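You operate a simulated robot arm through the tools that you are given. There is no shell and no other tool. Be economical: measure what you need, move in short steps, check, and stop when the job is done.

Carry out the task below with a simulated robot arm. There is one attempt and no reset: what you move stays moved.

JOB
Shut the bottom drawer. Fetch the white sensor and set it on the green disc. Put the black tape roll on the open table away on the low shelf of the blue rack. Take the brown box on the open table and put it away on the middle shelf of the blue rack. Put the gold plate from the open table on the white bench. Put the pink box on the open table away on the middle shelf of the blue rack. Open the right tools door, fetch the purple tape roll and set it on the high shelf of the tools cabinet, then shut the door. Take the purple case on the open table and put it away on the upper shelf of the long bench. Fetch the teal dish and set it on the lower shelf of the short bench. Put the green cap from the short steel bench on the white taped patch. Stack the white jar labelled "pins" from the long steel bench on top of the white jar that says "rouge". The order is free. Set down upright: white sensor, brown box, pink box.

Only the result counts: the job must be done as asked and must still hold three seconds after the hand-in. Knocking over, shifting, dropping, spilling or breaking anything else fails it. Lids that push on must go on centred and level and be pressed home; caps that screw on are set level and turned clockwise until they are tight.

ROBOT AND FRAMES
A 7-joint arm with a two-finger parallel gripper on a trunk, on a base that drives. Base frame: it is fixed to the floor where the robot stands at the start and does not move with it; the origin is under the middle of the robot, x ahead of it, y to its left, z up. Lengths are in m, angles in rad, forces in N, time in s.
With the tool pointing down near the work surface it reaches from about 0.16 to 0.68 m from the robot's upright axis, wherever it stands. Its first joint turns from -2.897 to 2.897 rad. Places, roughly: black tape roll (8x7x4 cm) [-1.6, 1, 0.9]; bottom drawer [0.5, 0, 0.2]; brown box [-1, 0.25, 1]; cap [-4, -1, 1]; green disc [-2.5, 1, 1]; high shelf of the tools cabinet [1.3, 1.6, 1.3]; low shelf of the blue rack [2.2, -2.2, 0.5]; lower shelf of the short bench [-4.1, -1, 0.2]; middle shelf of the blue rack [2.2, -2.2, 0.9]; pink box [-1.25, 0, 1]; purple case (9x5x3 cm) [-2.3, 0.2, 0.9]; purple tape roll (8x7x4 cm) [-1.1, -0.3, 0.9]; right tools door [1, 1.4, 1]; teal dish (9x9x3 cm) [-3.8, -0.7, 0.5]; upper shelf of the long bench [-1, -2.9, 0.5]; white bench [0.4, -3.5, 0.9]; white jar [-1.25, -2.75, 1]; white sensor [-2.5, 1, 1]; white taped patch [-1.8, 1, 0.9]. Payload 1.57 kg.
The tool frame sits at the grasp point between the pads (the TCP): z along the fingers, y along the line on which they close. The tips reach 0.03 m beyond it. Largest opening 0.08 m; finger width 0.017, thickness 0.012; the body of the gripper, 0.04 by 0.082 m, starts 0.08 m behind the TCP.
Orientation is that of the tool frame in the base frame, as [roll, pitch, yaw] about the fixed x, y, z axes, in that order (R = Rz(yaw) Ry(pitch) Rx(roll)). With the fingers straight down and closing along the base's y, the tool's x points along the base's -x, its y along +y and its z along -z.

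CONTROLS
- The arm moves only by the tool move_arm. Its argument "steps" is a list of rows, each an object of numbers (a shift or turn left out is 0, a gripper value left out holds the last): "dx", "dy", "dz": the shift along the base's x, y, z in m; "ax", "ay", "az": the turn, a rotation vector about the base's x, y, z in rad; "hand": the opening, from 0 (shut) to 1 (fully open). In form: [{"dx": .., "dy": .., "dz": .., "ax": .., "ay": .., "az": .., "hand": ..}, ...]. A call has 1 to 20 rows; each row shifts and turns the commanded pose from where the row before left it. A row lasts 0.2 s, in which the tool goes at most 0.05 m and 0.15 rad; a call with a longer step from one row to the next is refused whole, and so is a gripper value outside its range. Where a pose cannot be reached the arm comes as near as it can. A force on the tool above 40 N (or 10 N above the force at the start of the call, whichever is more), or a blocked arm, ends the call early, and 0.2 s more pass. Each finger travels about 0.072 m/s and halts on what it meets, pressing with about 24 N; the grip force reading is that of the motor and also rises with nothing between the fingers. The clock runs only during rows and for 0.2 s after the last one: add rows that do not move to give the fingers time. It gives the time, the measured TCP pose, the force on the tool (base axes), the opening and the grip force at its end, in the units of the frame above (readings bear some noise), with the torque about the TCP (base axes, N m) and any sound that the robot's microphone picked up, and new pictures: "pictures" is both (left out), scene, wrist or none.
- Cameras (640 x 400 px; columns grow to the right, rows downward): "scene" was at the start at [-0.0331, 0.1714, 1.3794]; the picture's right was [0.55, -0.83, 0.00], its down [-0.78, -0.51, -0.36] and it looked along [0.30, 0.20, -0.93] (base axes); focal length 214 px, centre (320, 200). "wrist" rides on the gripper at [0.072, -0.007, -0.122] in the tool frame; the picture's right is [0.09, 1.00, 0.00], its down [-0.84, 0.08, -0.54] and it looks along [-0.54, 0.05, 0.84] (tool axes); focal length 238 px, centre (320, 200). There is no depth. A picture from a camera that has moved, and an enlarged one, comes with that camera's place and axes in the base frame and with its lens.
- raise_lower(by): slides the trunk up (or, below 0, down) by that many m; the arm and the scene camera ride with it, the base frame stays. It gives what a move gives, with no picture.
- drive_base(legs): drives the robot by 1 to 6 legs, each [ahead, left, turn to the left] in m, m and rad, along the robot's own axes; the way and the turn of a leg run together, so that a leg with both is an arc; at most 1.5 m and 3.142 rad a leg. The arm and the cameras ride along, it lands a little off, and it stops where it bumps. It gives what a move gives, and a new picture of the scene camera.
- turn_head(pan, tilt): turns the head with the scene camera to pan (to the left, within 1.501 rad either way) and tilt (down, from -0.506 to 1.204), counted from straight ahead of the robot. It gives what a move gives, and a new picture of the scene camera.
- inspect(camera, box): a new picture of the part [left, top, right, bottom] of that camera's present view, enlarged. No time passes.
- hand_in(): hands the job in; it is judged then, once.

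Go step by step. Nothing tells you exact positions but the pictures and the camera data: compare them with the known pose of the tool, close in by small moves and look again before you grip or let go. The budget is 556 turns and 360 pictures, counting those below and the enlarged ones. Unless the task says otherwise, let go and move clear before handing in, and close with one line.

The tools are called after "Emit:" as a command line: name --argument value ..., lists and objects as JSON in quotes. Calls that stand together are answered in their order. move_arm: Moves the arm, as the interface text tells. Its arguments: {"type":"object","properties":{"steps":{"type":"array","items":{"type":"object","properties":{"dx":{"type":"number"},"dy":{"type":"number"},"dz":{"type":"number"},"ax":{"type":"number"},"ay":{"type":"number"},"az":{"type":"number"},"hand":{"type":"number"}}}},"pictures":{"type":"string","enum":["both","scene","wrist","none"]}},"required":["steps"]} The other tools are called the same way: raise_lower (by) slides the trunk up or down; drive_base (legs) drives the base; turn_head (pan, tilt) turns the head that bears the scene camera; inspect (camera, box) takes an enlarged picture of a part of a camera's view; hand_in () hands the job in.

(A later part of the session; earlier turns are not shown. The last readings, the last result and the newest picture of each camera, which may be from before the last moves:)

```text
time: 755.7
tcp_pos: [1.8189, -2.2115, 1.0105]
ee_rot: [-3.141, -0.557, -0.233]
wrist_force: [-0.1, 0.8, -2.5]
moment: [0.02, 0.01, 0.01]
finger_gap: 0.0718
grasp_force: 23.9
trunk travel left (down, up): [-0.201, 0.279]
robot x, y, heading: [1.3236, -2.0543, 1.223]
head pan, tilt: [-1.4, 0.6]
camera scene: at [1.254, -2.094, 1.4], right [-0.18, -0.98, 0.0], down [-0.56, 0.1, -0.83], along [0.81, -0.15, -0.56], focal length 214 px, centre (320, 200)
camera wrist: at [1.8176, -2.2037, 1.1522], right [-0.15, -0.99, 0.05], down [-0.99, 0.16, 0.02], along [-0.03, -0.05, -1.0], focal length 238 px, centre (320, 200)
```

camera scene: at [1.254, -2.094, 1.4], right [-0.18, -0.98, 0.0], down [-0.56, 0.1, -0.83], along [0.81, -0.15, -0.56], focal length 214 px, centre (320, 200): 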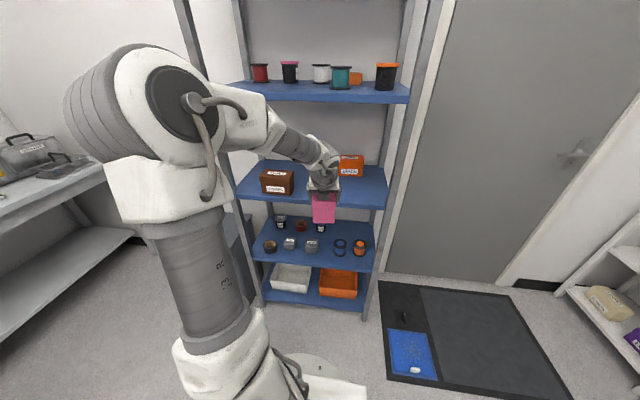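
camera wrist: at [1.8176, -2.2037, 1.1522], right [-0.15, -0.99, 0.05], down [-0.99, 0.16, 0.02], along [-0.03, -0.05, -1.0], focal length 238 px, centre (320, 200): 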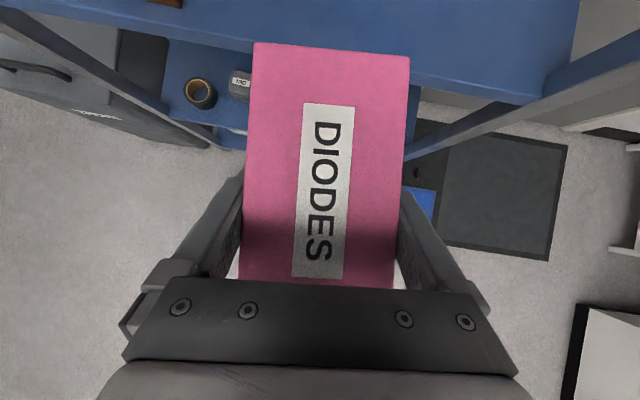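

Emit:
move_arm --steps '[{"az": -0.085, "dz": -0.01}, {"az": -0.085, "dz": -0.01}]' --pictures "none"

Emit:
drive_base --legs '[[0, -0.12, 0]]'

Emit:
move_arm --steps '[{"dx": 0.035, "dy": -0.012}, {"dx": 0.035, "dy": -0.012}, {"dx": 0.03, "dy": -0.01}]' --pictures "both"

```text
time: 756.3
tcp_pos: [1.8173, -2.2131, 0.9914]
ee_rot: [3.139, -0.559, -0.404]
wrist_force: [0.8, 0.0, -1.5]
moment: [0.04, 0.0, 0.04]
finger_gap: 0.0715
grasp_force: 24.1
trunk travel left (down, up): [-0.201, 0.279]
robot x, y, heading: [1.3246, -2.0509, 1.22]
head pan, tilt: [-1.4, 0.6]
```

```text
time: 757.9
tcp_pos: [1.9323, -2.2516, 0.9912]
ee_rot: [3.14, -0.557, -0.402]
wrist_force: [0.4, 0.4, -1.0]
moment: [0.02, 0.01, 0.01]
finger_gap: 0.0716
grasp_force: 24.0
trunk travel left (down, up): [-0.201, 0.279]
robot x, y, heading: [1.4377, -2.0963, 1.227]
head pan, tilt: [-1.4, 0.6]
camera scene: at [1.3664, -2.1352, 1.4], right [-0.18, -0.98, 0.0], down [-0.56, 0.1, -0.83], along [0.81, -0.15, -0.56], focal length 214 px, centre (320, 200)
```

scene: 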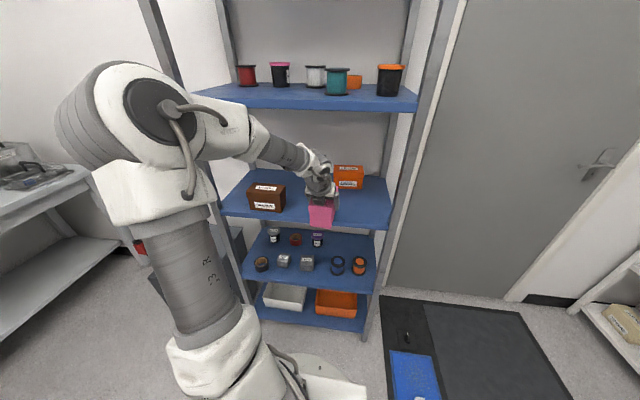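

```text
time: 758.7
tcp_pos: [2.0312, -2.2859, 0.9904]
ee_rot: [3.141, -0.557, -0.404]
wrist_force: [0.0, -0.4, -1.8]
moment: [0.03, 0.0, -0.02]
finger_gap: 0.0717
grasp_force: 24.4
trunk travel left (down, up): [-0.201, 0.279]
robot x, y, heading: [1.4433, -2.0961, 1.221]
head pan, tilt: [-1.4, 0.6]
camera scene: at [1.3663, -2.1351, 1.4], right [-0.18, -0.98, 0.0], down [-0.56, 0.1, -0.83], along [0.81, -0.15, -0.56], focal length 214 px, centre (320, 200)
camera wrist: at [2.0315, -2.2779, 1.1325], right [-0.32, -0.95, 0.05], down [-0.95, 0.32, 0.02], along [-0.03, -0.04, -1.0], focal length 238 px, centre (320, 200)
```

scene: 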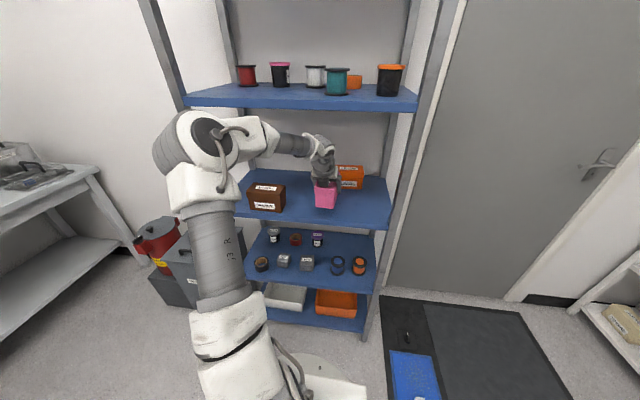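
wrist: 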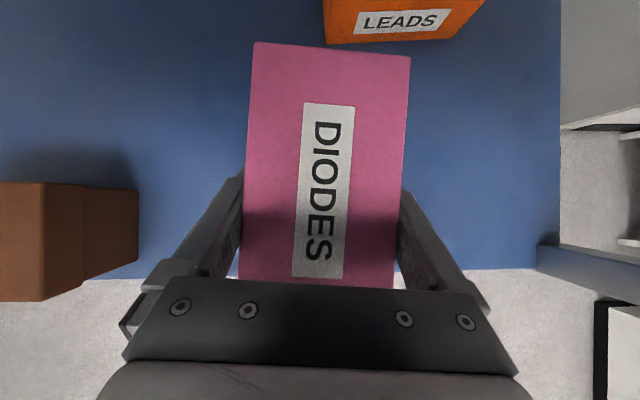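

Emit:
move_arm --steps '[{"dz": -0.025}, {"dz": -0.01}, {"dz": -0.004}, {"dz": -0.004}, {"dz": -0.003}, {"dz": -0.003}, {"dz": -0.003}]' --pictures "none"

```text
time: 760.3
tcp_pos: [2.0321, -2.2866, 0.9422]
ee_rot: [3.139, -0.564, -0.405]
wrist_force: [1.0, -0.1, 29.0]
moment: [0.24, 0.52, -0.05]
finger_gap: 0.072
grasp_force: 24.0
trunk travel left (down, up): [-0.201, 0.279]
robot x, y, heading: [1.4387, -2.0913, 1.219]
head pan, tilt: [-1.4, 0.6]
```

Emit:
move_arm --steps '[{"dz": 0.002}, {"hand": 1}, {"hand": 1}, {"hand": 1}, {"dx": -0.01, "dy": 0.004, "dz": 0.017}, {"dx": -0.015, "dy": 0.006, "dz": 0.025}, {"dx": -0.02, "dy": 0.008, "dz": 0.034}, {"dx": -0.03, "dy": 0.012, "dz": 0.02}, {"dx": -0.04, "dy": 0.017}, {"dx": -0.04, "dy": 0.017}]' --pictures "both"

```text
time: 762.5
tcp_pos: [1.8762, -2.2249, 1.0385]
ee_rot: [3.139, -0.557, -0.405]
wrist_force: [-0.1, -0.1, -0.3]
moment: [0.05, -0.01, 0.03]
finger_gap: 0.0802
grasp_force: 0.0
trunk travel left (down, up): [-0.201, 0.279]
robot x, y, heading: [1.438, -2.0925, 1.22]
head pan, tilt: [-1.4, 0.6]
camera scene: at [1.3666, -2.1352, 1.4], right [-0.18, -0.98, 0.0], down [-0.56, 0.1, -0.82], along [0.81, -0.15, -0.57], focal length 214 px, centre (320, 200)
camera wrist: at [1.8756, -2.2157, 1.1792], right [-0.32, -0.95, 0.05], down [-0.95, 0.32, 0.02], along [-0.03, -0.04, -1.0], focal length 238 px, centre (320, 200)
```

scene: 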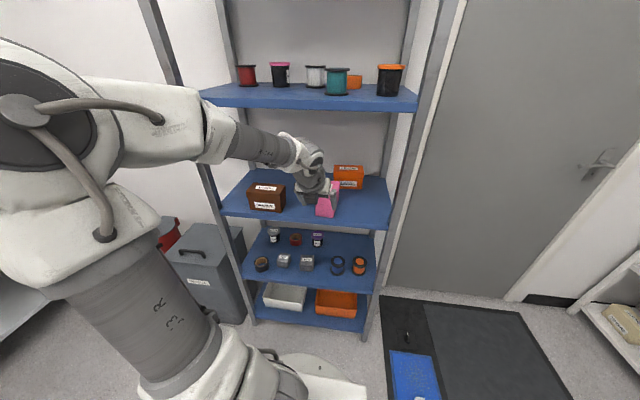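
wrist: 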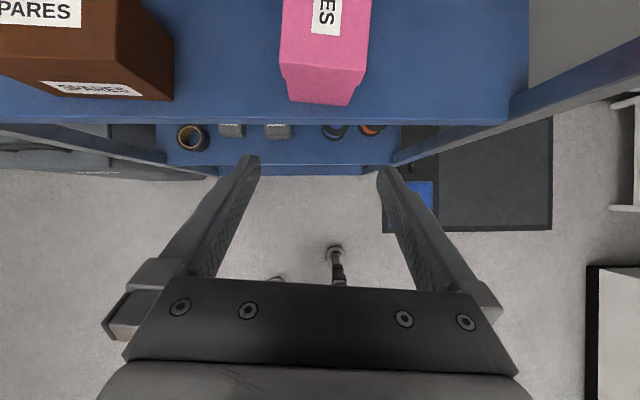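

Both boxes stand on the middle shelf. Next the purple case on the table's left side.

Emit:
raise_lower --by 0.15

Emit:
drive_base --legs '[[0, 1.4, 0], [0, 1.4, 0], [0, 1.4, 0], [0, 0, 1.6]]'

Emit:
turn_head --pan -1.2 --tilt 0.7

```text
time: 764.2
tcp_pos: [1.8761, -2.2232, 1.1888]
ee_rot: [3.136, -0.556, -0.402]
wrist_force: [0.0, 1.0, 0.6]
moment: [0.01, 0.02, -0.01]
finger_gap: 0.0802
grasp_force: 0.1
trunk travel left (down, up): [-0.351, 0.129]
robot x, y, heading: [1.4413, -2.0919, 1.223]
head pan, tilt: [-1.4, 0.6]
```

```text
time: 800.6
tcp_pos: [-2.4014, -0.2132, 1.1882]
ee_rot: [3.14, -0.557, 1.211]
wrist_force: [-0.4, -0.2, -0.6]
moment: [0.01, -0.02, 0.0]
finger_gap: 0.08
grasp_force: 0.2
trunk travel left (down, up): [-0.351, 0.129]
robot x, y, heading: [-2.51, -0.6556, 2.834]
head pan, tilt: [-1.4, 0.6]
camera scene: at [-2.4656, -0.7259, 1.55], right [0.99, -0.13, 0.0], down [-0.08, -0.56, -0.83], along [0.11, 0.82, -0.56], focal length 214 px, centre (320, 200)
```

scene: 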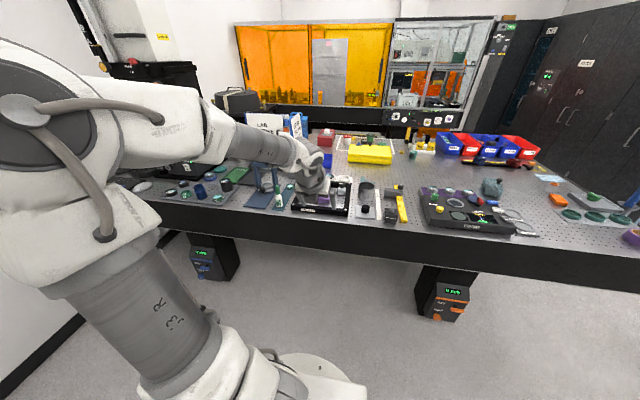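

```text
time: 801.4
tcp_pos: [-2.4019, -0.2132, 1.1885]
ee_rot: [3.139, -0.556, 1.21]
wrist_force: [-0.2, -1.2, -0.4]
moment: [0.0, 0.03, -0.01]
finger_gap: 0.0801
grasp_force: 0.0
trunk travel left (down, up): [-0.351, 0.129]
robot x, y, heading: [-2.5104, -0.654, 2.836]
head pan, tilt: [-1.201, 0.7]
camera scene: at [-2.4829, -0.7287, 1.5414], right [1.0, 0.06, 0.0], down [0.04, -0.64, -0.77], along [-0.05, 0.76, -0.64], focal length 214 px, centre (320, 200)
```

scene: 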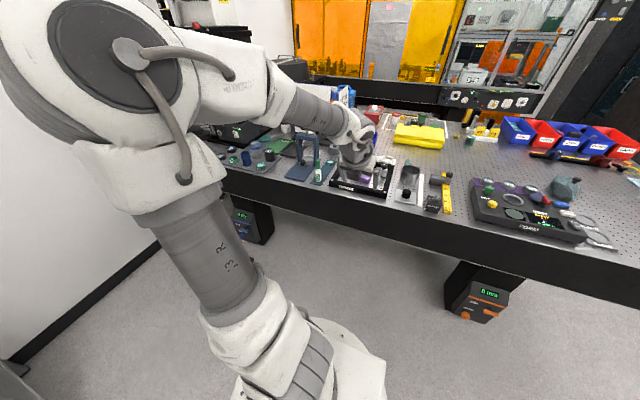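

Emit:
drive_base --legs '[[0, -0.2, 0]]'

Emit:
move_arm --steps '[{"dx": 0.01, "dy": 0.03}]' --pictures "wrist"

```text
time: 803.5
tcp_pos: [-2.3419, -0.0222, 1.1888]
ee_rot: [3.139, -0.558, 1.213]
wrist_force: [-0.4, -0.3, -0.2]
moment: [0.0, 0.05, 0.02]
finger_gap: 0.0802
grasp_force: 0.0
trunk travel left (down, up): [-0.351, 0.129]
robot x, y, heading: [-2.4496, -0.467, 2.834]
head pan, tilt: [-1.201, 0.7]
camera scene: at [-2.4227, -0.5379, 1.5414], right [1.0, 0.06, 0.0], down [0.04, -0.64, -0.76], along [-0.05, 0.76, -0.64], focal length 214 px, centre (320, 200)
```

scene: 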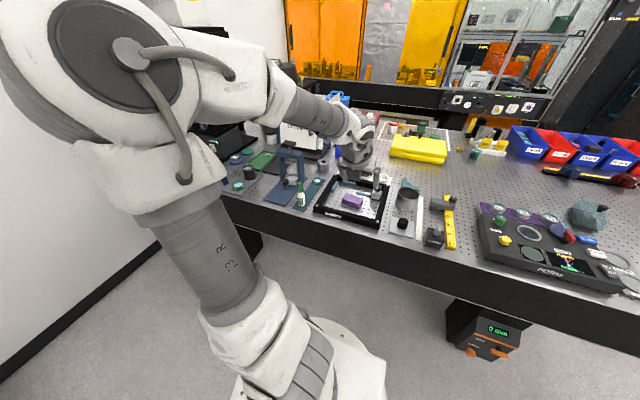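

```text
time: 803.9
tcp_pos: [-2.3325, 0.0075, 1.1882]
ee_rot: [3.14, -0.557, 1.212]
wrist_force: [0.4, 0.3, 0.6]
moment: [0.01, -0.01, -0.01]
finger_gap: 0.0802
grasp_force: 0.0
trunk travel left (down, up): [-0.351, 0.129]
robot x, y, heading: [-2.4542, -0.4658, 2.839]
head pan, tilt: [-1.201, 0.7]
camera wrist: at [-2.3388, 0.0067, 1.3301], right [0.96, -0.28, 0.05], down [-0.28, -0.96, 0.02], along [0.04, -0.03, -1.0], focal length 238 px, centre (320, 200)
```

wrist: 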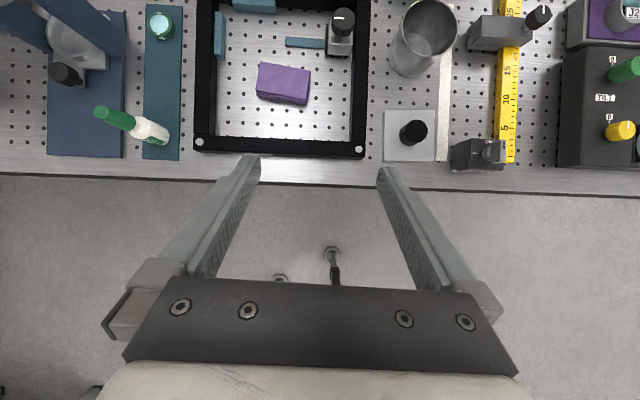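

The purple case lies inside the black frame at about (-2.327, 0.195). I turn the hand a quarter with the tilt along the case's long axis.

Emit:
drive_base --legs '[[0, -0.05, 0]]'

Emit:
move_arm --steps '[{"ax": -0.13, "ay": 0.049}, {"ax": -0.13, "ay": 0.049}, {"ax": -0.13, "ay": 0.049}, {"ax": -0.13, "ay": 0.049}, {"az": 0.136}, {"az": 0.136}, {"az": 0.136}, {"az": 0.136}, {"az": 0.136}, {"az": 0.136}, {"az": 0.136}, {"az": 0.136}, {"az": 0.136}, {"az": 0.136}, {"az": 0.136}]' --pictures "none"

Emit:
move_arm --steps '[{"ax": 0.046, "ay": 0.1, "dy": 0.03, "dz": -0.02}, {"ax": 0.046, "ay": 0.1, "dy": 0.03, "dz": -0.02}, {"ax": 0.046, "ay": 0.1, "dy": 0.03, "dz": -0.02}, {"ax": 0.046, "ay": 0.1, "dy": 0.03, "dz": -0.02}]' --pictures "both"

```text
time: 805.0
tcp_pos: [-2.3168, 0.0549, 1.1894]
ee_rot: [3.138, -0.557, 1.212]
wrist_force: [-0.1, -0.1, -0.3]
moment: [-0.02, 0.01, 0.01]
finger_gap: 0.0801
grasp_force: 0.2
trunk travel left (down, up): [-0.351, 0.129]
robot x, y, heading: [-2.4357, -0.4183, 2.833]
head pan, tilt: [-1.201, 0.7]
camera scene: at [-2.4077, -0.4905, 1.5414], right [1.0, 0.06, 0.0], down [0.04, -0.64, -0.76], along [-0.05, 0.76, -0.64], focal length 214 px, centre (320, 200)
```

scene: 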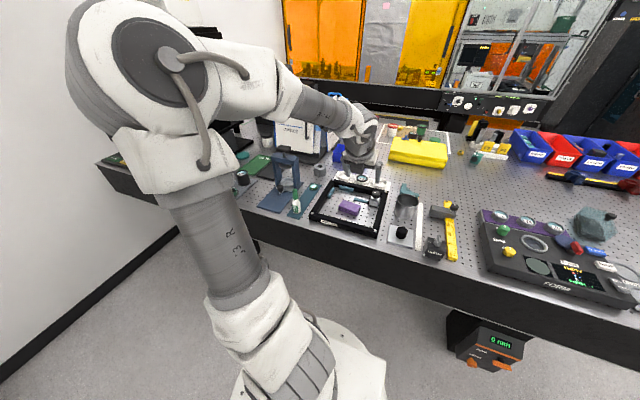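

```text
time: 808.1
tcp_pos: [-2.3166, 0.0541, 1.1885]
ee_rot: [-3.14, -0.001, 2.711]
wrist_force: [0.6, 0.4, 0.1]
moment: [0.02, -0.02, 0.03]
finger_gap: 0.0801
grasp_force: 0.1
trunk travel left (down, up): [-0.351, 0.129]
robot x, y, heading: [-2.4356, -0.4197, 2.837]
head pan, tilt: [-1.201, 0.7]
```

```text
time: 809.1
tcp_pos: [-2.3174, 0.1764, 1.1089]
ee_rot: [-3.141, -0.444, 2.707]
wrist_force: [-0.2, 0.6, 0.2]
moment: [0.02, 0.01, -0.02]
finger_gap: 0.0801
grasp_force: 0.0
trunk travel left (down, up): [-0.351, 0.129]
robot x, y, heading: [-2.4362, -0.4181, 2.834]
head pan, tilt: [-1.201, 0.7]
camera scene: at [-2.4076, -0.4906, 1.5414], right [1.0, 0.06, 0.0], down [0.04, -0.64, -0.76], along [-0.05, 0.76, -0.64], focal length 214 px, centre (320, 200)
camera wrist: at [-2.3295, 0.1748, 1.2495], right [0.34, 0.94, 0.04], down [0.93, -0.35, 0.13], along [0.14, -0.01, -0.99], focal length 238 px, centre (320, 200)
```

scene: 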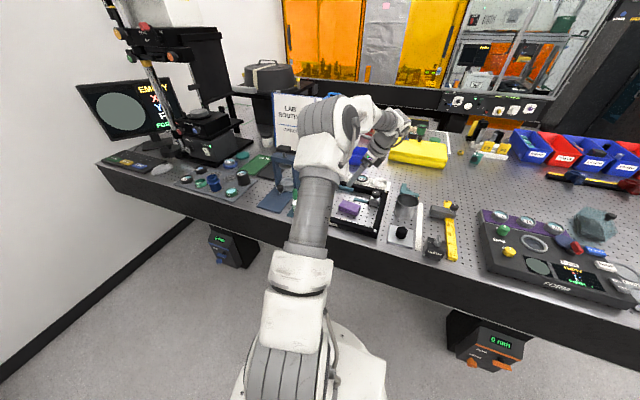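
wrist: 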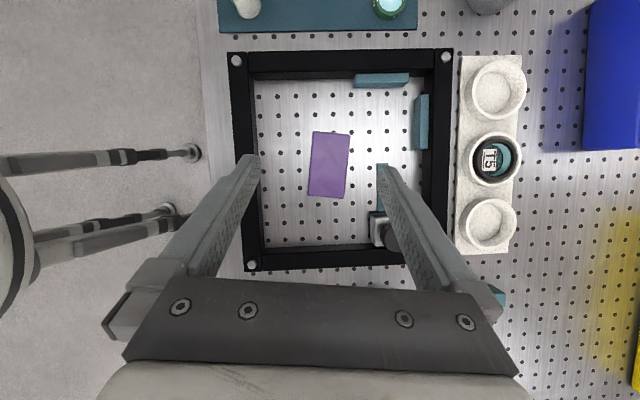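

Emit:
move_arm --steps '[{"dx": -0.004, "dy": 0.012, "dz": -0.03, "hand": 0.85}, {"dx": -0.004, "dy": 0.0115, "dz": -0.04}, {"dz": -0.035}]' --pictures "wrist"

```text
time: 810.0
tcp_pos: [-2.3234, 0.1979, 1.0036]
ee_rot: [-3.141, -0.441, 2.707]
wrist_force: [0.2, 0.7, 0.9]
moment: [0.01, -0.01, -0.03]
finger_gap: 0.0682
grasp_force: 0.0
trunk travel left (down, up): [-0.351, 0.129]
robot x, y, heading: [-2.4361, -0.4184, 2.836]
head pan, tilt: [-1.201, 0.7]
camera wrist: at [-2.3382, 0.1989, 1.144], right [0.34, 0.94, 0.04], down [0.93, -0.35, 0.13], along [0.14, -0.01, -0.99], focal length 238 px, centre (320, 200)
```

wrist: 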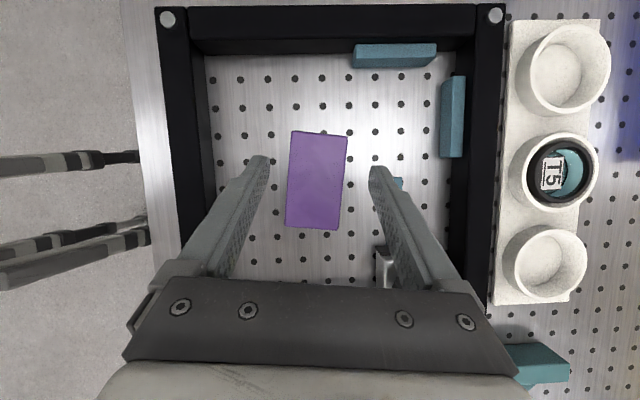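

Emit:
move_arm --steps '[{"dx": -0.002, "dy": 0.001, "dz": -0.03, "az": -0.06}, {"dz": -0.025}, {"dz": -0.009}, {"hand": 0}, {"hand": 0}, {"hand": 0}]' --pictures "wrist"

```text
time: 811.4
tcp_pos: [-2.3255, 0.1985, 0.9408]
ee_rot: [-3.141, -0.441, 2.648]
wrist_force: [0.7, -1.5, 6.0]
moment: [-0.21, 0.08, 0.06]
finger_gap: 0.0499
grasp_force: 24.2
trunk travel left (down, up): [-0.351, 0.129]
robot x, y, heading: [-2.4394, -0.4161, 2.837]
head pan, tilt: [-1.201, 0.7]
camera wrist: at [-2.3407, 0.1993, 1.0811], right [0.4, 0.92, 0.04], down [0.91, -0.4, 0.13], along [0.14, -0.02, -0.99], focal length 238 px, centre (320, 200)
```

wrist: 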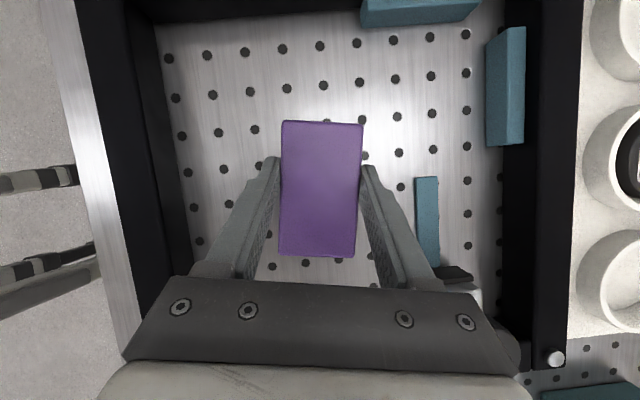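

Emit:
move_arm --steps '[{"dz": 0.025}, {"dz": 0.035}, {"dz": 0.045}, {"dz": 0.045}, {"dz": 0.03, "dy": -0.03}, {"dy": -0.045}, {"dy": -0.045}]' --pictures "wrist"

```text
time: 813.0
tcp_pos: [-2.3278, 0.0787, 1.1201]
ee_rot: [-3.14, -0.441, 2.649]
wrist_force: [0.1, -0.4, -0.7]
moment: [0.01, -0.01, 0.0]
finger_gap: 0.0496
grasp_force: 23.7
trunk travel left (down, up): [-0.351, 0.129]
robot x, y, heading: [-2.4347, -0.4155, 2.839]
head pan, tilt: [-1.201, 0.7]
camera wrist: at [-2.3415, 0.0787, 1.2608], right [0.4, 0.92, 0.04], down [0.91, -0.4, 0.13], along [0.14, -0.02, -0.99], focal length 238 px, centre (320, 200)
```

wrist: 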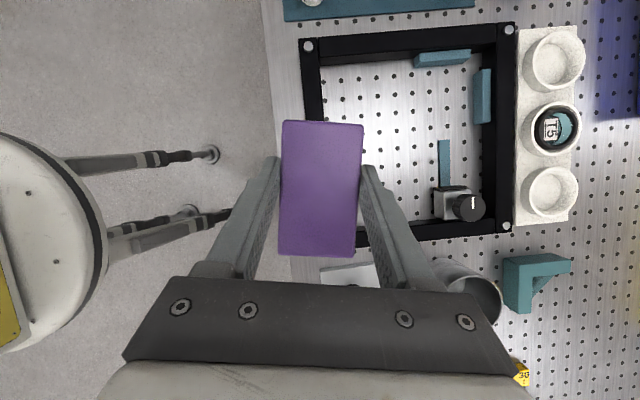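

Case held. Carry it to the long bench.

Emit:
drive_base --legs '[[0, 0.6, 0], [0, 0, 1.55], [0, 0, 1.56], [1.4, 0, 0], [0.56, 0, 0]]'

Emit:
turn_head --pan -1.3 --tilt 0.8

```text
time: 840.8
tcp_pos: [-0.8612, -2.083, 1.1196]
ee_rot: [-3.141, -0.441, -0.488]
wrist_force: [0.2, 0.1, -0.9]
moment: [0.03, 0.02, 0.0]
finger_gap: 0.049
grasp_force: 23.8
trunk travel left (down, up): [-0.351, 0.129]
robot x, y, heading: [-0.7543, -1.5806, -0.297]
head pan, tilt: [-1.201, 0.7]
camera scene: at [-0.7833, -1.5111, 1.5414], right [-1.0, -0.07, 0.0], down [-0.04, 0.64, -0.76], along [0.05, -0.76, -0.64], focal length 214 px, centre (320, 200)
```

scene: 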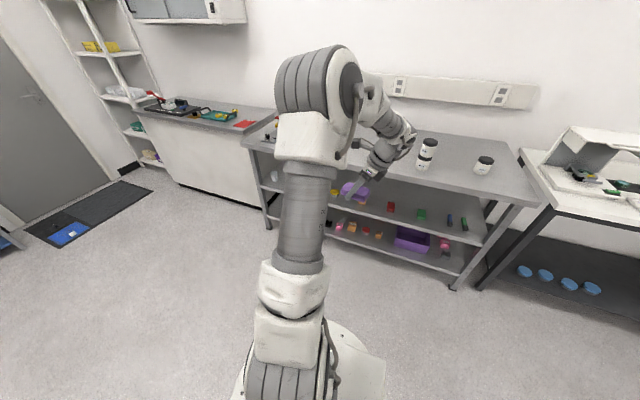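

```text
time: 841.4
tcp_pos: [-0.8597, -2.0814, 1.1201]
ee_rot: [3.141, -0.442, -0.488]
wrist_force: [0.4, 0.7, -0.5]
moment: [0.0, 0.01, 0.01]
finger_gap: 0.0493
grasp_force: 23.8
trunk travel left (down, up): [-0.351, 0.129]
robot x, y, heading: [-0.7572, -1.5857, -0.3]
head pan, tilt: [-1.3, 0.799]
camera scene: at [-0.7916, -1.507, 1.5331], right [-1.0, 0.03, 0.0], down [0.02, 0.72, -0.7], along [-0.02, -0.7, -0.72], focal length 214 px, centre (320, 200)
```

scene: 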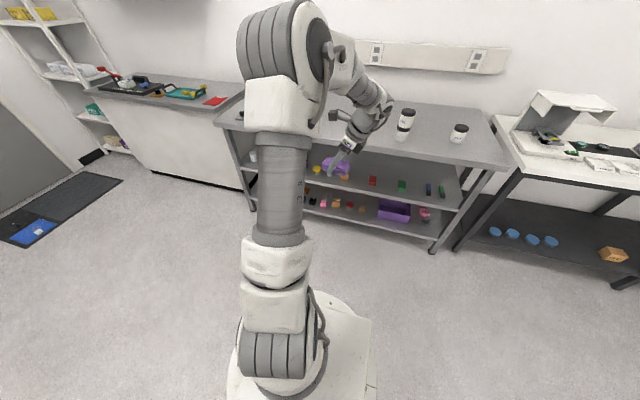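

Emit:
move_arm --steps '[{"az": -0.14}, {"az": -0.14}, {"az": -0.14}, {"az": -0.14}, {"az": -0.14}, {"az": -0.14}, {"az": -0.14}, {"az": -0.14}, {"az": -0.14}, {"az": -0.14}]' --pictures "none"

Emit:
raise_lower --by -0.34

Emit:
move_arm --steps '[{"dz": -0.045}, {"dz": -0.045}, {"dz": -0.04}]' --pictures "none"

Emit:
drive_base --legs '[[0, -0.3, 0]]'

```text
time: 843.6
tcp_pos: [-0.8618, -2.083, 1.1206]
ee_rot: [-3.141, -0.443, -1.891]
wrist_force: [-0.4, -0.1, -0.3]
moment: [0.03, -0.01, 0.01]
finger_gap: 0.0496
grasp_force: 24.2
trunk travel left (down, up): [-0.351, 0.129]
robot x, y, heading: [-0.7498, -1.5833, -0.301]
head pan, tilt: [-1.3, 0.799]
```

```text
time: 847.0
tcp_pos: [-0.861, -2.0821, 0.7802]
ee_rot: [-3.141, -0.441, -1.89]
wrist_force: [0.5, 0.3, -1.2]
moment: [0.0, -0.01, -0.02]
finger_gap: 0.0493
grasp_force: 23.7
trunk travel left (down, up): [-0.011, 0.469]
robot x, y, heading: [-0.7552, -1.5844, -0.303]
head pan, tilt: [-1.3, 0.799]
```

```text
time: 847.8
tcp_pos: [-0.86, -2.0801, 0.6492]
ee_rot: [3.141, -0.44, -1.889]
wrist_force: [0.1, -0.1, -0.9]
moment: [0.02, -0.01, 0.01]
finger_gap: 0.0494
grasp_force: 23.7
trunk travel left (down, up): [-0.011, 0.469]
robot x, y, heading: [-0.7554, -1.584, -0.299]
head pan, tilt: [-1.3, 0.799]
```

```text
time: 850.6
tcp_pos: [-0.9482, -2.3674, 0.6489]
ee_rot: [3.14, -0.441, -1.887]
wrist_force: [-0.4, -0.2, -1.2]
moment: [-0.01, -0.01, -0.04]
finger_gap: 0.0495
grasp_force: 24.0
trunk travel left (down, up): [-0.011, 0.469]
robot x, y, heading: [-0.8419, -1.8708, -0.295]
head pan, tilt: [-1.3, 0.799]
camera scene: at [-0.8802, -1.7934, 1.1931], right [-1.0, 0.03, 0.0], down [0.02, 0.72, -0.7], along [-0.02, -0.7, -0.72], focal length 214 px, centre (320, 200)
```

scene: 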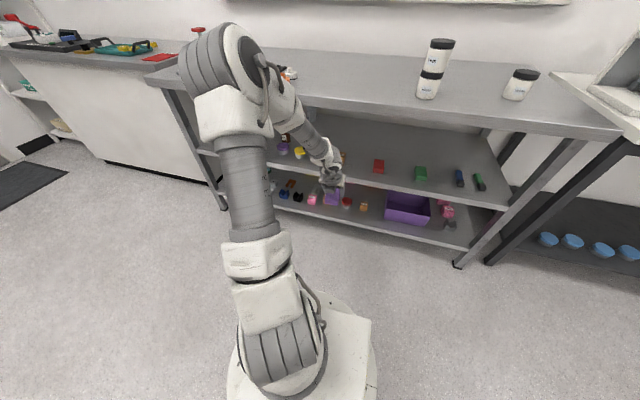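

Emit:
move_arm --steps '[{"dx": -0.012, "dy": -0.038}, {"dx": -0.012, "dy": -0.038}]' --pictures "wrist"

```text
time: 851.2
tcp_pos: [-0.9719, -2.4428, 0.6486]
ee_rot: [-3.14, -0.441, -1.886]
wrist_force: [0.9, 0.0, 0.1]
moment: [0.02, 0.04, 0.03]
finger_gap: 0.0492
grasp_force: 24.0
trunk travel left (down, up): [-0.011, 0.469]
robot x, y, heading: [-0.845, -1.8718, -0.297]
head pan, tilt: [-1.3, 0.799]
camera wrist: at [-0.9689, -2.4571, 0.7896], right [-0.97, 0.23, 0.04], down [0.23, 0.96, 0.13], along [-0.01, 0.14, -0.99], focal length 238 px, centre (320, 200)
```

wrist: 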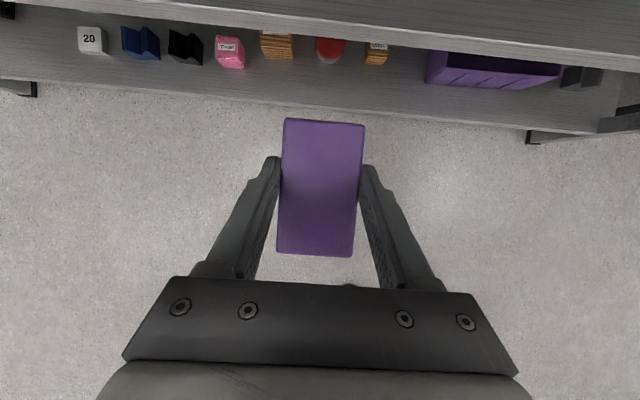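

Emit:
drive_base --legs '[[-0.06, -0.17, 0]]'

Emit:
move_arm --steps '[{"az": -0.1, "dz": -0.01}]' --pictures "both"

```text
time: 853.1
tcp_pos: [-1.0793, -2.5867, 0.6502]
ee_rot: [3.141, -0.442, -1.889]
wrist_force: [0.2, 0.0, -0.9]
moment: [0.0, -0.03, 0.01]
finger_gap: 0.0495
grasp_force: 24.0
trunk travel left (down, up): [-0.011, 0.469]
robot x, y, heading: [-0.9466, -2.015, -0.3]
head pan, tilt: [-1.3, 0.799]
camera scene: at [-0.9869, -1.937, 1.1931], right [-1.0, 0.03, 0.0], down [0.02, 0.72, -0.7], along [-0.02, -0.7, -0.72], focal length 214 px, centre (320, 200)
```

scene: 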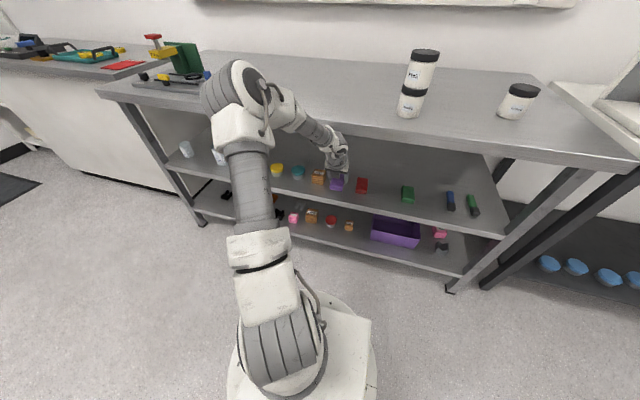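

```text
time: 853.5
tcp_pos: [-1.0795, -2.5865, 0.6394]
ee_rot: [-3.14, -0.441, -1.989]
wrist_force: [0.2, 0.0, -0.6]
moment: [0.03, 0.0, 0.03]
finger_gap: 0.0494
grasp_force: 23.9
trunk travel left (down, up): [-0.011, 0.469]
robot x, y, heading: [-0.9492, -2.0128, -0.3]
head pan, tilt: [-1.3, 0.799]
camera scene: at [-0.987, -1.9369, 1.1931], right [-1.0, 0.03, 0.0], down [0.02, 0.72, -0.7], along [-0.02, -0.7, -0.72], focal length 214 px, centre (320, 200)
camera wrist: at [-1.0786, -2.6001, 0.7795], right [-0.94, 0.33, 0.04], down [0.33, 0.93, 0.13], along [0.01, 0.14, -0.99], focal length 238 px, centre (320, 200)
```

scene: 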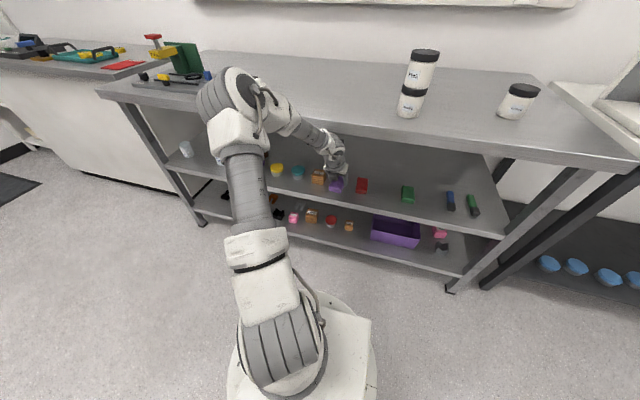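
wrist: 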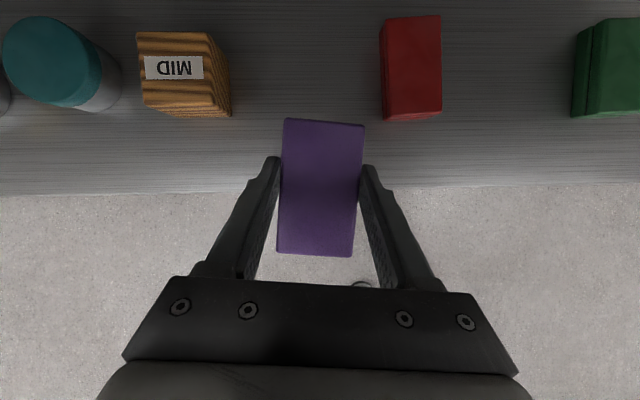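

Emit:
move_arm --steps '[{"dx": -0.009, "dy": -0.032}, {"dx": -0.009, "dy": -0.031}, {"dz": -0.04}, {"dz": -0.025}]' --pictures "wrist"

```text
time: 854.1
tcp_pos: [-1.0942, -2.6142, 0.6146]
ee_rot: [3.133, -0.385, -2.012]
wrist_force: [0.1, -0.7, -1.6]
moment: [0.0, -0.03, -0.02]
finger_gap: 0.0495
grasp_force: 23.7
trunk travel left (down, up): [-0.011, 0.469]
robot x, y, heading: [-0.9502, -2.0096, -0.301]
head pan, tilt: [-1.3, 0.799]
stopped in row 3: the force on the tool passed its limit at 50 N (the readings are from after the stop); the commanded pose is now the measured one
camera wrist: at [-1.0958, -2.6357, 0.7544], right [-0.94, 0.35, 0.04], down [0.35, 0.92, 0.19], along [0.03, 0.19, -0.98], focal length 238 px, centre (320, 200)
```

wrist: 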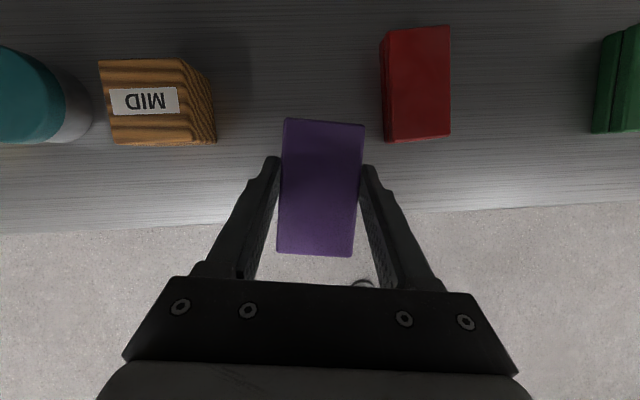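

The wrist met the bench top's edge. I back out, go lower first, then in.

Emit:
move_arm --steps '[{"dx": 0.012, "dy": 0.028, "ax": -0.051, "ay": 0.023}, {"dx": 0.012, "dy": 0.028}, {"dz": -0.03}, {"dz": -0.03}]' --pictures "both"

```text
time: 855.1
tcp_pos: [-1.0708, -2.5606, 0.5575]
ee_rot: [3.132, -0.449, -2.013]
wrist_force: [1.2, 3.6, 26.3]
moment: [-0.43, -0.22, 0.05]
finger_gap: 0.0501
grasp_force: 24.1
trunk travel left (down, up): [-0.011, 0.469]
robot x, y, heading: [-0.9507, -2.0109, -0.298]
head pan, tilt: [-1.3, 0.799]
camera scene: at [-0.9849, -1.9305, 1.1937], right [-1.0, 0.03, 0.0], down [0.02, 0.72, -0.7], along [-0.02, -0.7, -0.72], focal length 214 px, centre (320, 200)
camera wrist: at [-1.0695, -2.5742, 0.6985], right [-0.93, 0.35, 0.05], down [0.36, 0.93, 0.13], along [0.0, 0.13, -0.99], focal length 238 px, centre (320, 200)
```

scene: 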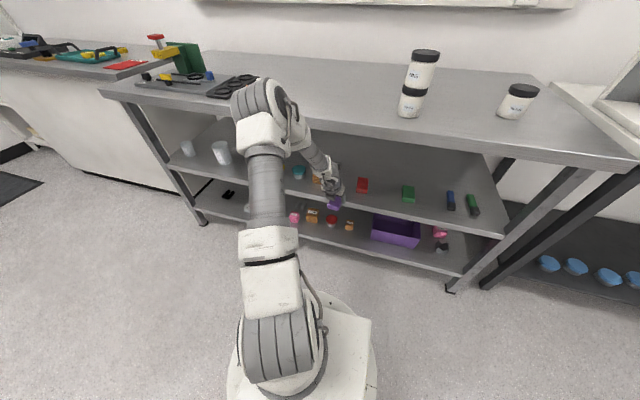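
wrist: 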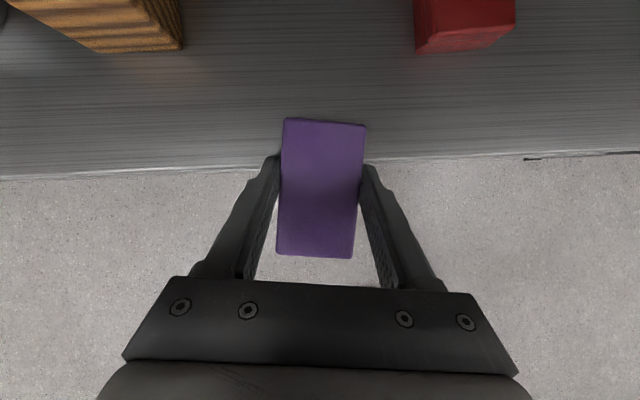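

Emit:
move_arm --steps '[{"dz": 0.018}, {"dx": -0.016, "dy": -0.036}, {"dx": -0.014, "dy": -0.032}]' --pictures "wrist"

```text
time: 855.9
tcp_pos: [-1.0997, -2.6259, 0.5706]
ee_rot: [3.132, -0.44, -2.01]
wrist_force: [0.1, 0.5, -0.2]
moment: [0.03, 0.0, 0.0]
finger_gap: 0.0493
grasp_force: 23.8
trunk travel left (down, up): [-0.011, 0.469]
robot x, y, heading: [-0.9506, -2.0108, -0.304]
head pan, tilt: [-1.3, 0.799]
camera wrist: at [-1.0981, -2.6406, 0.7121], right [-0.93, 0.35, 0.05], down [0.36, 0.92, 0.14], along [0.0, 0.14, -0.99], focal length 238 px, centre (320, 200)
```

wrist: 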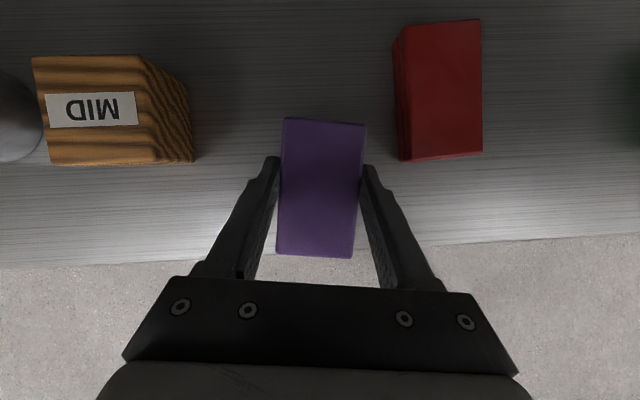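

Emit:
move_arm --steps '[{"dx": -0.007, "dy": -0.016}, {"dz": -0.006}, {"dz": -0.004}, {"dz": -0.004}, {"dz": -0.004}]' --pictures "wrist"

```text
time: 857.1
tcp_pos: [-1.1067, -2.6427, 0.5611]
ee_rot: [3.135, -0.449, -2.012]
wrist_force: [5.1, 15.0, 36.8]
moment: [-0.18, -0.91, 0.46]
finger_gap: 0.0493
grasp_force: 24.8
trunk travel left (down, up): [-0.011, 0.469]
robot x, y, heading: [-0.9478, -2.0068, -0.298]
head pan, tilt: [-1.3, 0.799]
camera wrist: at [-1.1054, -2.6568, 0.7012], right [-0.93, 0.35, 0.05], down [0.36, 0.93, 0.13], along [0.0, 0.13, -0.99], focal length 238 px, centre (320, 200)
```

wrist: 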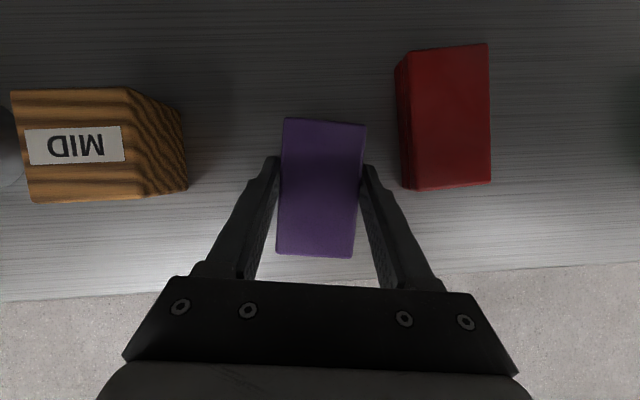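

Emit:
move_arm --steps '[{"dz": 0.003}, {"hand": 0.75}, {"hand": 0.85}, {"hand": 0.85}]' --pictures "wrist"

```text
time: 858.1
tcp_pos: [-1.1101, -2.6408, 0.5614]
ee_rot: [3.131, -0.447, -2.015]
wrist_force: [-10.0, 7.4, 30.4]
moment: [-0.29, -0.39, -0.17]
finger_gap: 0.0564
grasp_force: 0.1
trunk travel left (down, up): [-0.011, 0.469]
robot x, y, heading: [-0.947, -2.0108, -0.301]
head pan, tilt: [-1.3, 0.799]
camera wrist: at [-1.1083, -2.6558, 0.7013], right [-0.93, 0.36, 0.05], down [0.36, 0.92, 0.13], along [0.0, 0.14, -0.99], focal length 238 px, centre (320, 200)
```

wrist: 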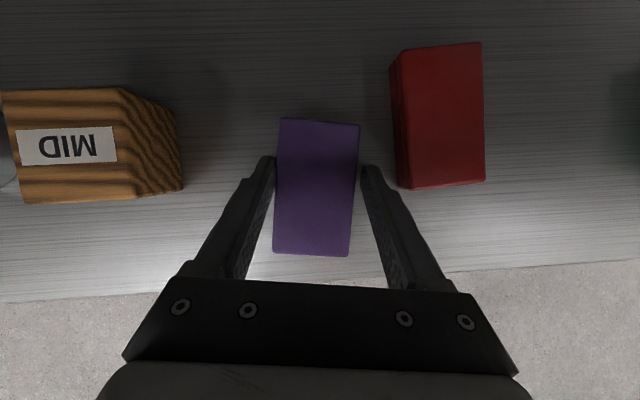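

Emit:
move_arm --steps '[{"hand": 0.68, "dz": 0.006}, {"dz": 0.012}, {"dx": 0.013, "dy": 0.03, "dz": 0.012}, {"dx": 0.016, "dy": 0.037}, {"dx": 0.016, "dy": 0.037}, {"dx": 0.016, "dy": 0.037}]' --pictures "both"

```text
time: 859.5
tcp_pos: [-1.0444, -2.5009, 0.5885]
ee_rot: [3.13, -0.438, -2.011]
wrist_force: [0.1, 0.0, 0.2]
moment: [0.01, -0.04, 0.02]
finger_gap: 0.0544
grasp_force: 0.0
trunk travel left (down, up): [-0.011, 0.469]
robot x, y, heading: [-0.9486, -2.0054, -0.296]
head pan, tilt: [-1.3, 0.799]
camera scene: at [-0.9854, -1.932, 1.1931], right [-1.0, 0.03, 0.0], down [0.02, 0.72, -0.7], along [-0.02, -0.7, -0.72], focal length 214 px, centre (320, 200)
camera wrist: at [-1.0436, -2.5166, 0.7293], right [-0.93, 0.35, 0.05], down [0.36, 0.92, 0.14], along [0.0, 0.14, -0.99], focal length 238 px, centre (320, 200)
```

scene: 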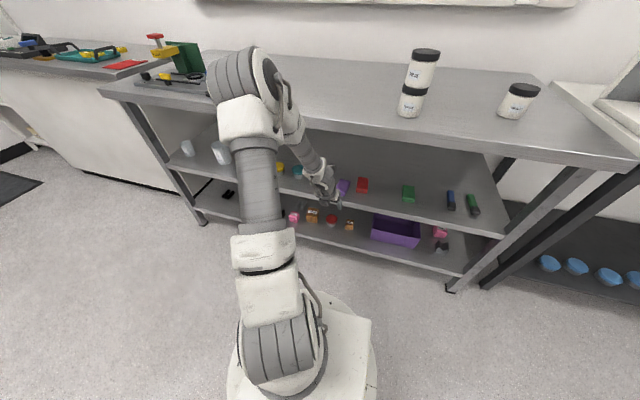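
wrist: 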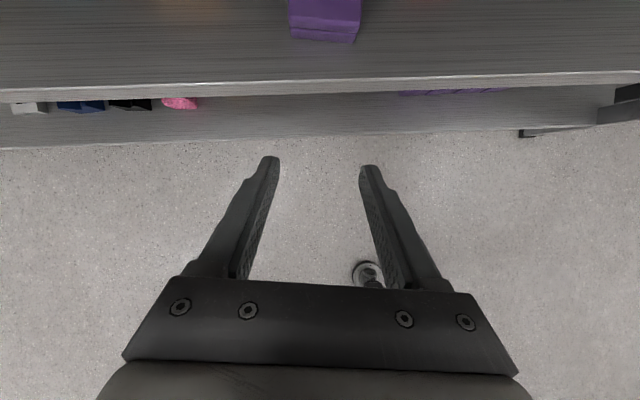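

Purple case placed. Now the tools cabinet door; I drive there with the arm raised.

Emit:
raise_lower --by 0.34

Emit:
move_arm --steps '[{"dz": 0.045, "dx": 0.01, "dy": 0.018}, {"dz": 0.045, "dx": 0.01, "dy": 0.018}, {"dz": 0.045, "dx": 0.01, "dy": 0.018}, {"dz": 0.04, "dx": 0.01, "dy": 0.02}]' --pictures "none"

Emit:
drive_base --legs '[[0.1, 0.4, 0], [0, 1.45, 0], [0, 1.45, 0], [0, 0.4, 0], [-0.15, 0, 0], [0, 0, 1.55]]'

Emit:
turn_head --pan -1.3 --tilt 0.3

```text
time: 862.8
tcp_pos: [-1.0458, -2.5026, 0.9291]
ee_rot: [3.134, -0.44, -2.013]
wrist_force: [-0.2, 0.8, 0.5]
moment: [0.0, -0.01, 0.01]
finger_gap: 0.0546
grasp_force: 0.1
trunk travel left (down, up): [-0.351, 0.129]
robot x, y, heading: [-0.9504, -2.0104, -0.296]
head pan, tilt: [-1.3, 0.799]
```

```text
time: 863.8
tcp_pos: [-1.0078, -2.4285, 1.1039]
ee_rot: [3.133, -0.436, -2.013]
wrist_force: [-0.5, 0.2, -0.1]
moment: [0.03, -0.03, -0.01]
finger_gap: 0.0545
grasp_force: 0.0
trunk travel left (down, up): [-0.351, 0.129]
robot x, y, heading: [-0.9514, -2.0086, -0.298]
head pan, tilt: [-1.3, 0.799]
```

```text
time: 897.9
tcp_pos: [0.5176, 1.4593, 1.1047]
ee_rot: [3.133, -0.44, -0.474]
wrist_force: [0.0, 1.2, 0.1]
moment: [0.0, -0.01, 0.04]
finger_gap: 0.0544
grasp_force: 0.1
trunk travel left (down, up): [-0.351, 0.129]
robot x, y, heading: [0.0995, 1.5306, 1.245]
head pan, tilt: [-1.3, 0.799]
camera scene: at [0.022, 1.4962, 1.5331], right [-0.06, -1.0, 0.0], down [-0.72, 0.04, -0.7], along [0.7, -0.04, -0.72], focal length 214 px, centre (320, 200)
```

scene: 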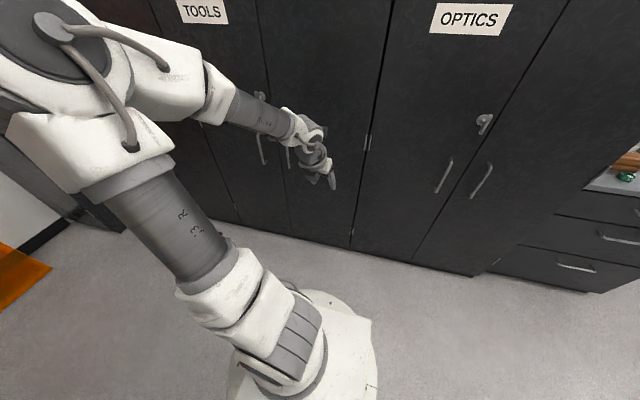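

```text
time: 898.9
tcp_pos: [0.5178, 1.4589, 1.1041]
ee_rot: [3.135, -0.44, -0.473]
wrist_force: [0.4, -0.5, -0.5]
moment: [-0.01, -0.01, -0.05]
finger_gap: 0.0544
grasp_force: 0.1
trunk travel left (down, up): [-0.351, 0.129]
robot x, y, heading: [0.0994, 1.5299, 1.236]
head pan, tilt: [-1.3, 0.3]
camera scene: at [0.0347, 1.4955, 1.5774], right [-0.06, -1.0, 0.0], down [-0.3, 0.02, -0.95], along [0.95, -0.06, -0.3], focal length 214 px, centre (320, 200)
```

scene: 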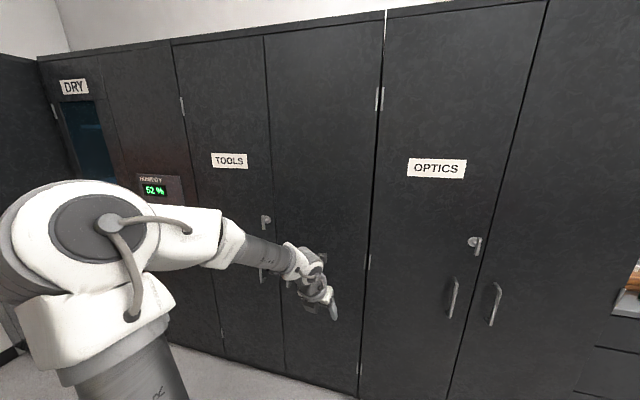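

Emit:
move_arm --steps '[{"dx": -0.02, "dy": -0.045}, {"dx": -0.02, "dy": -0.045}, {"dx": -0.02, "dy": -0.045}, {"dx": -0.02, "dy": -0.045}]' --pictures "scene"

Emit:
inspect --camera "scene" --box '[220, 190, 400, 320]'

```text
time: 899.9
tcp_pos: [0.4373, 1.2783, 1.105]
ee_rot: [3.133, -0.439, -0.471]
wrist_force: [0.2, 1.1, 0.4]
moment: [-0.02, 0.0, 0.0]
finger_gap: 0.0545
grasp_force: 0.1
trunk travel left (down, up): [-0.351, 0.129]
robot x, y, heading: [0.0993, 1.5313, 1.244]
head pan, tilt: [-1.3, 0.3]
camera scene: at [0.0347, 1.4954, 1.5775], right [-0.06, -1.0, 0.0], down [-0.3, 0.02, -0.96], along [0.95, -0.06, -0.3], focal length 214 px, centre (320, 200)
```

scene: 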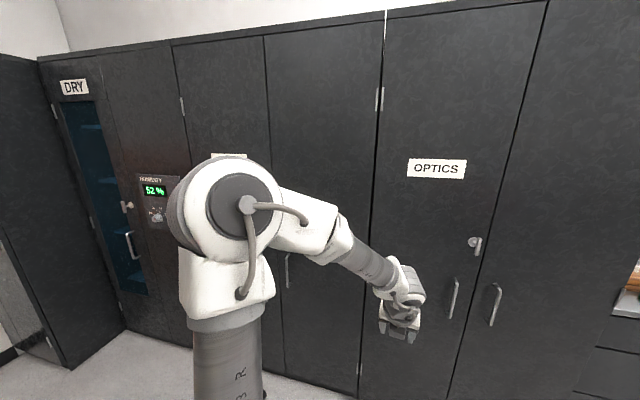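

```text
3.08 times, centred on (310, 255) of scene
camera zoom: at [0.0347, 1.4954, 1.5775], right [-0.06, -1.0, 0.0], down [-0.3, 0.02, -0.96], along [0.95, -0.06, -0.3], focal length 660 px, centre (351, 31)
```

zoom: 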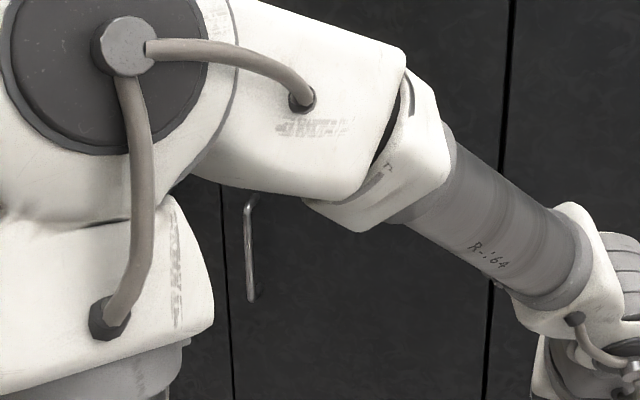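

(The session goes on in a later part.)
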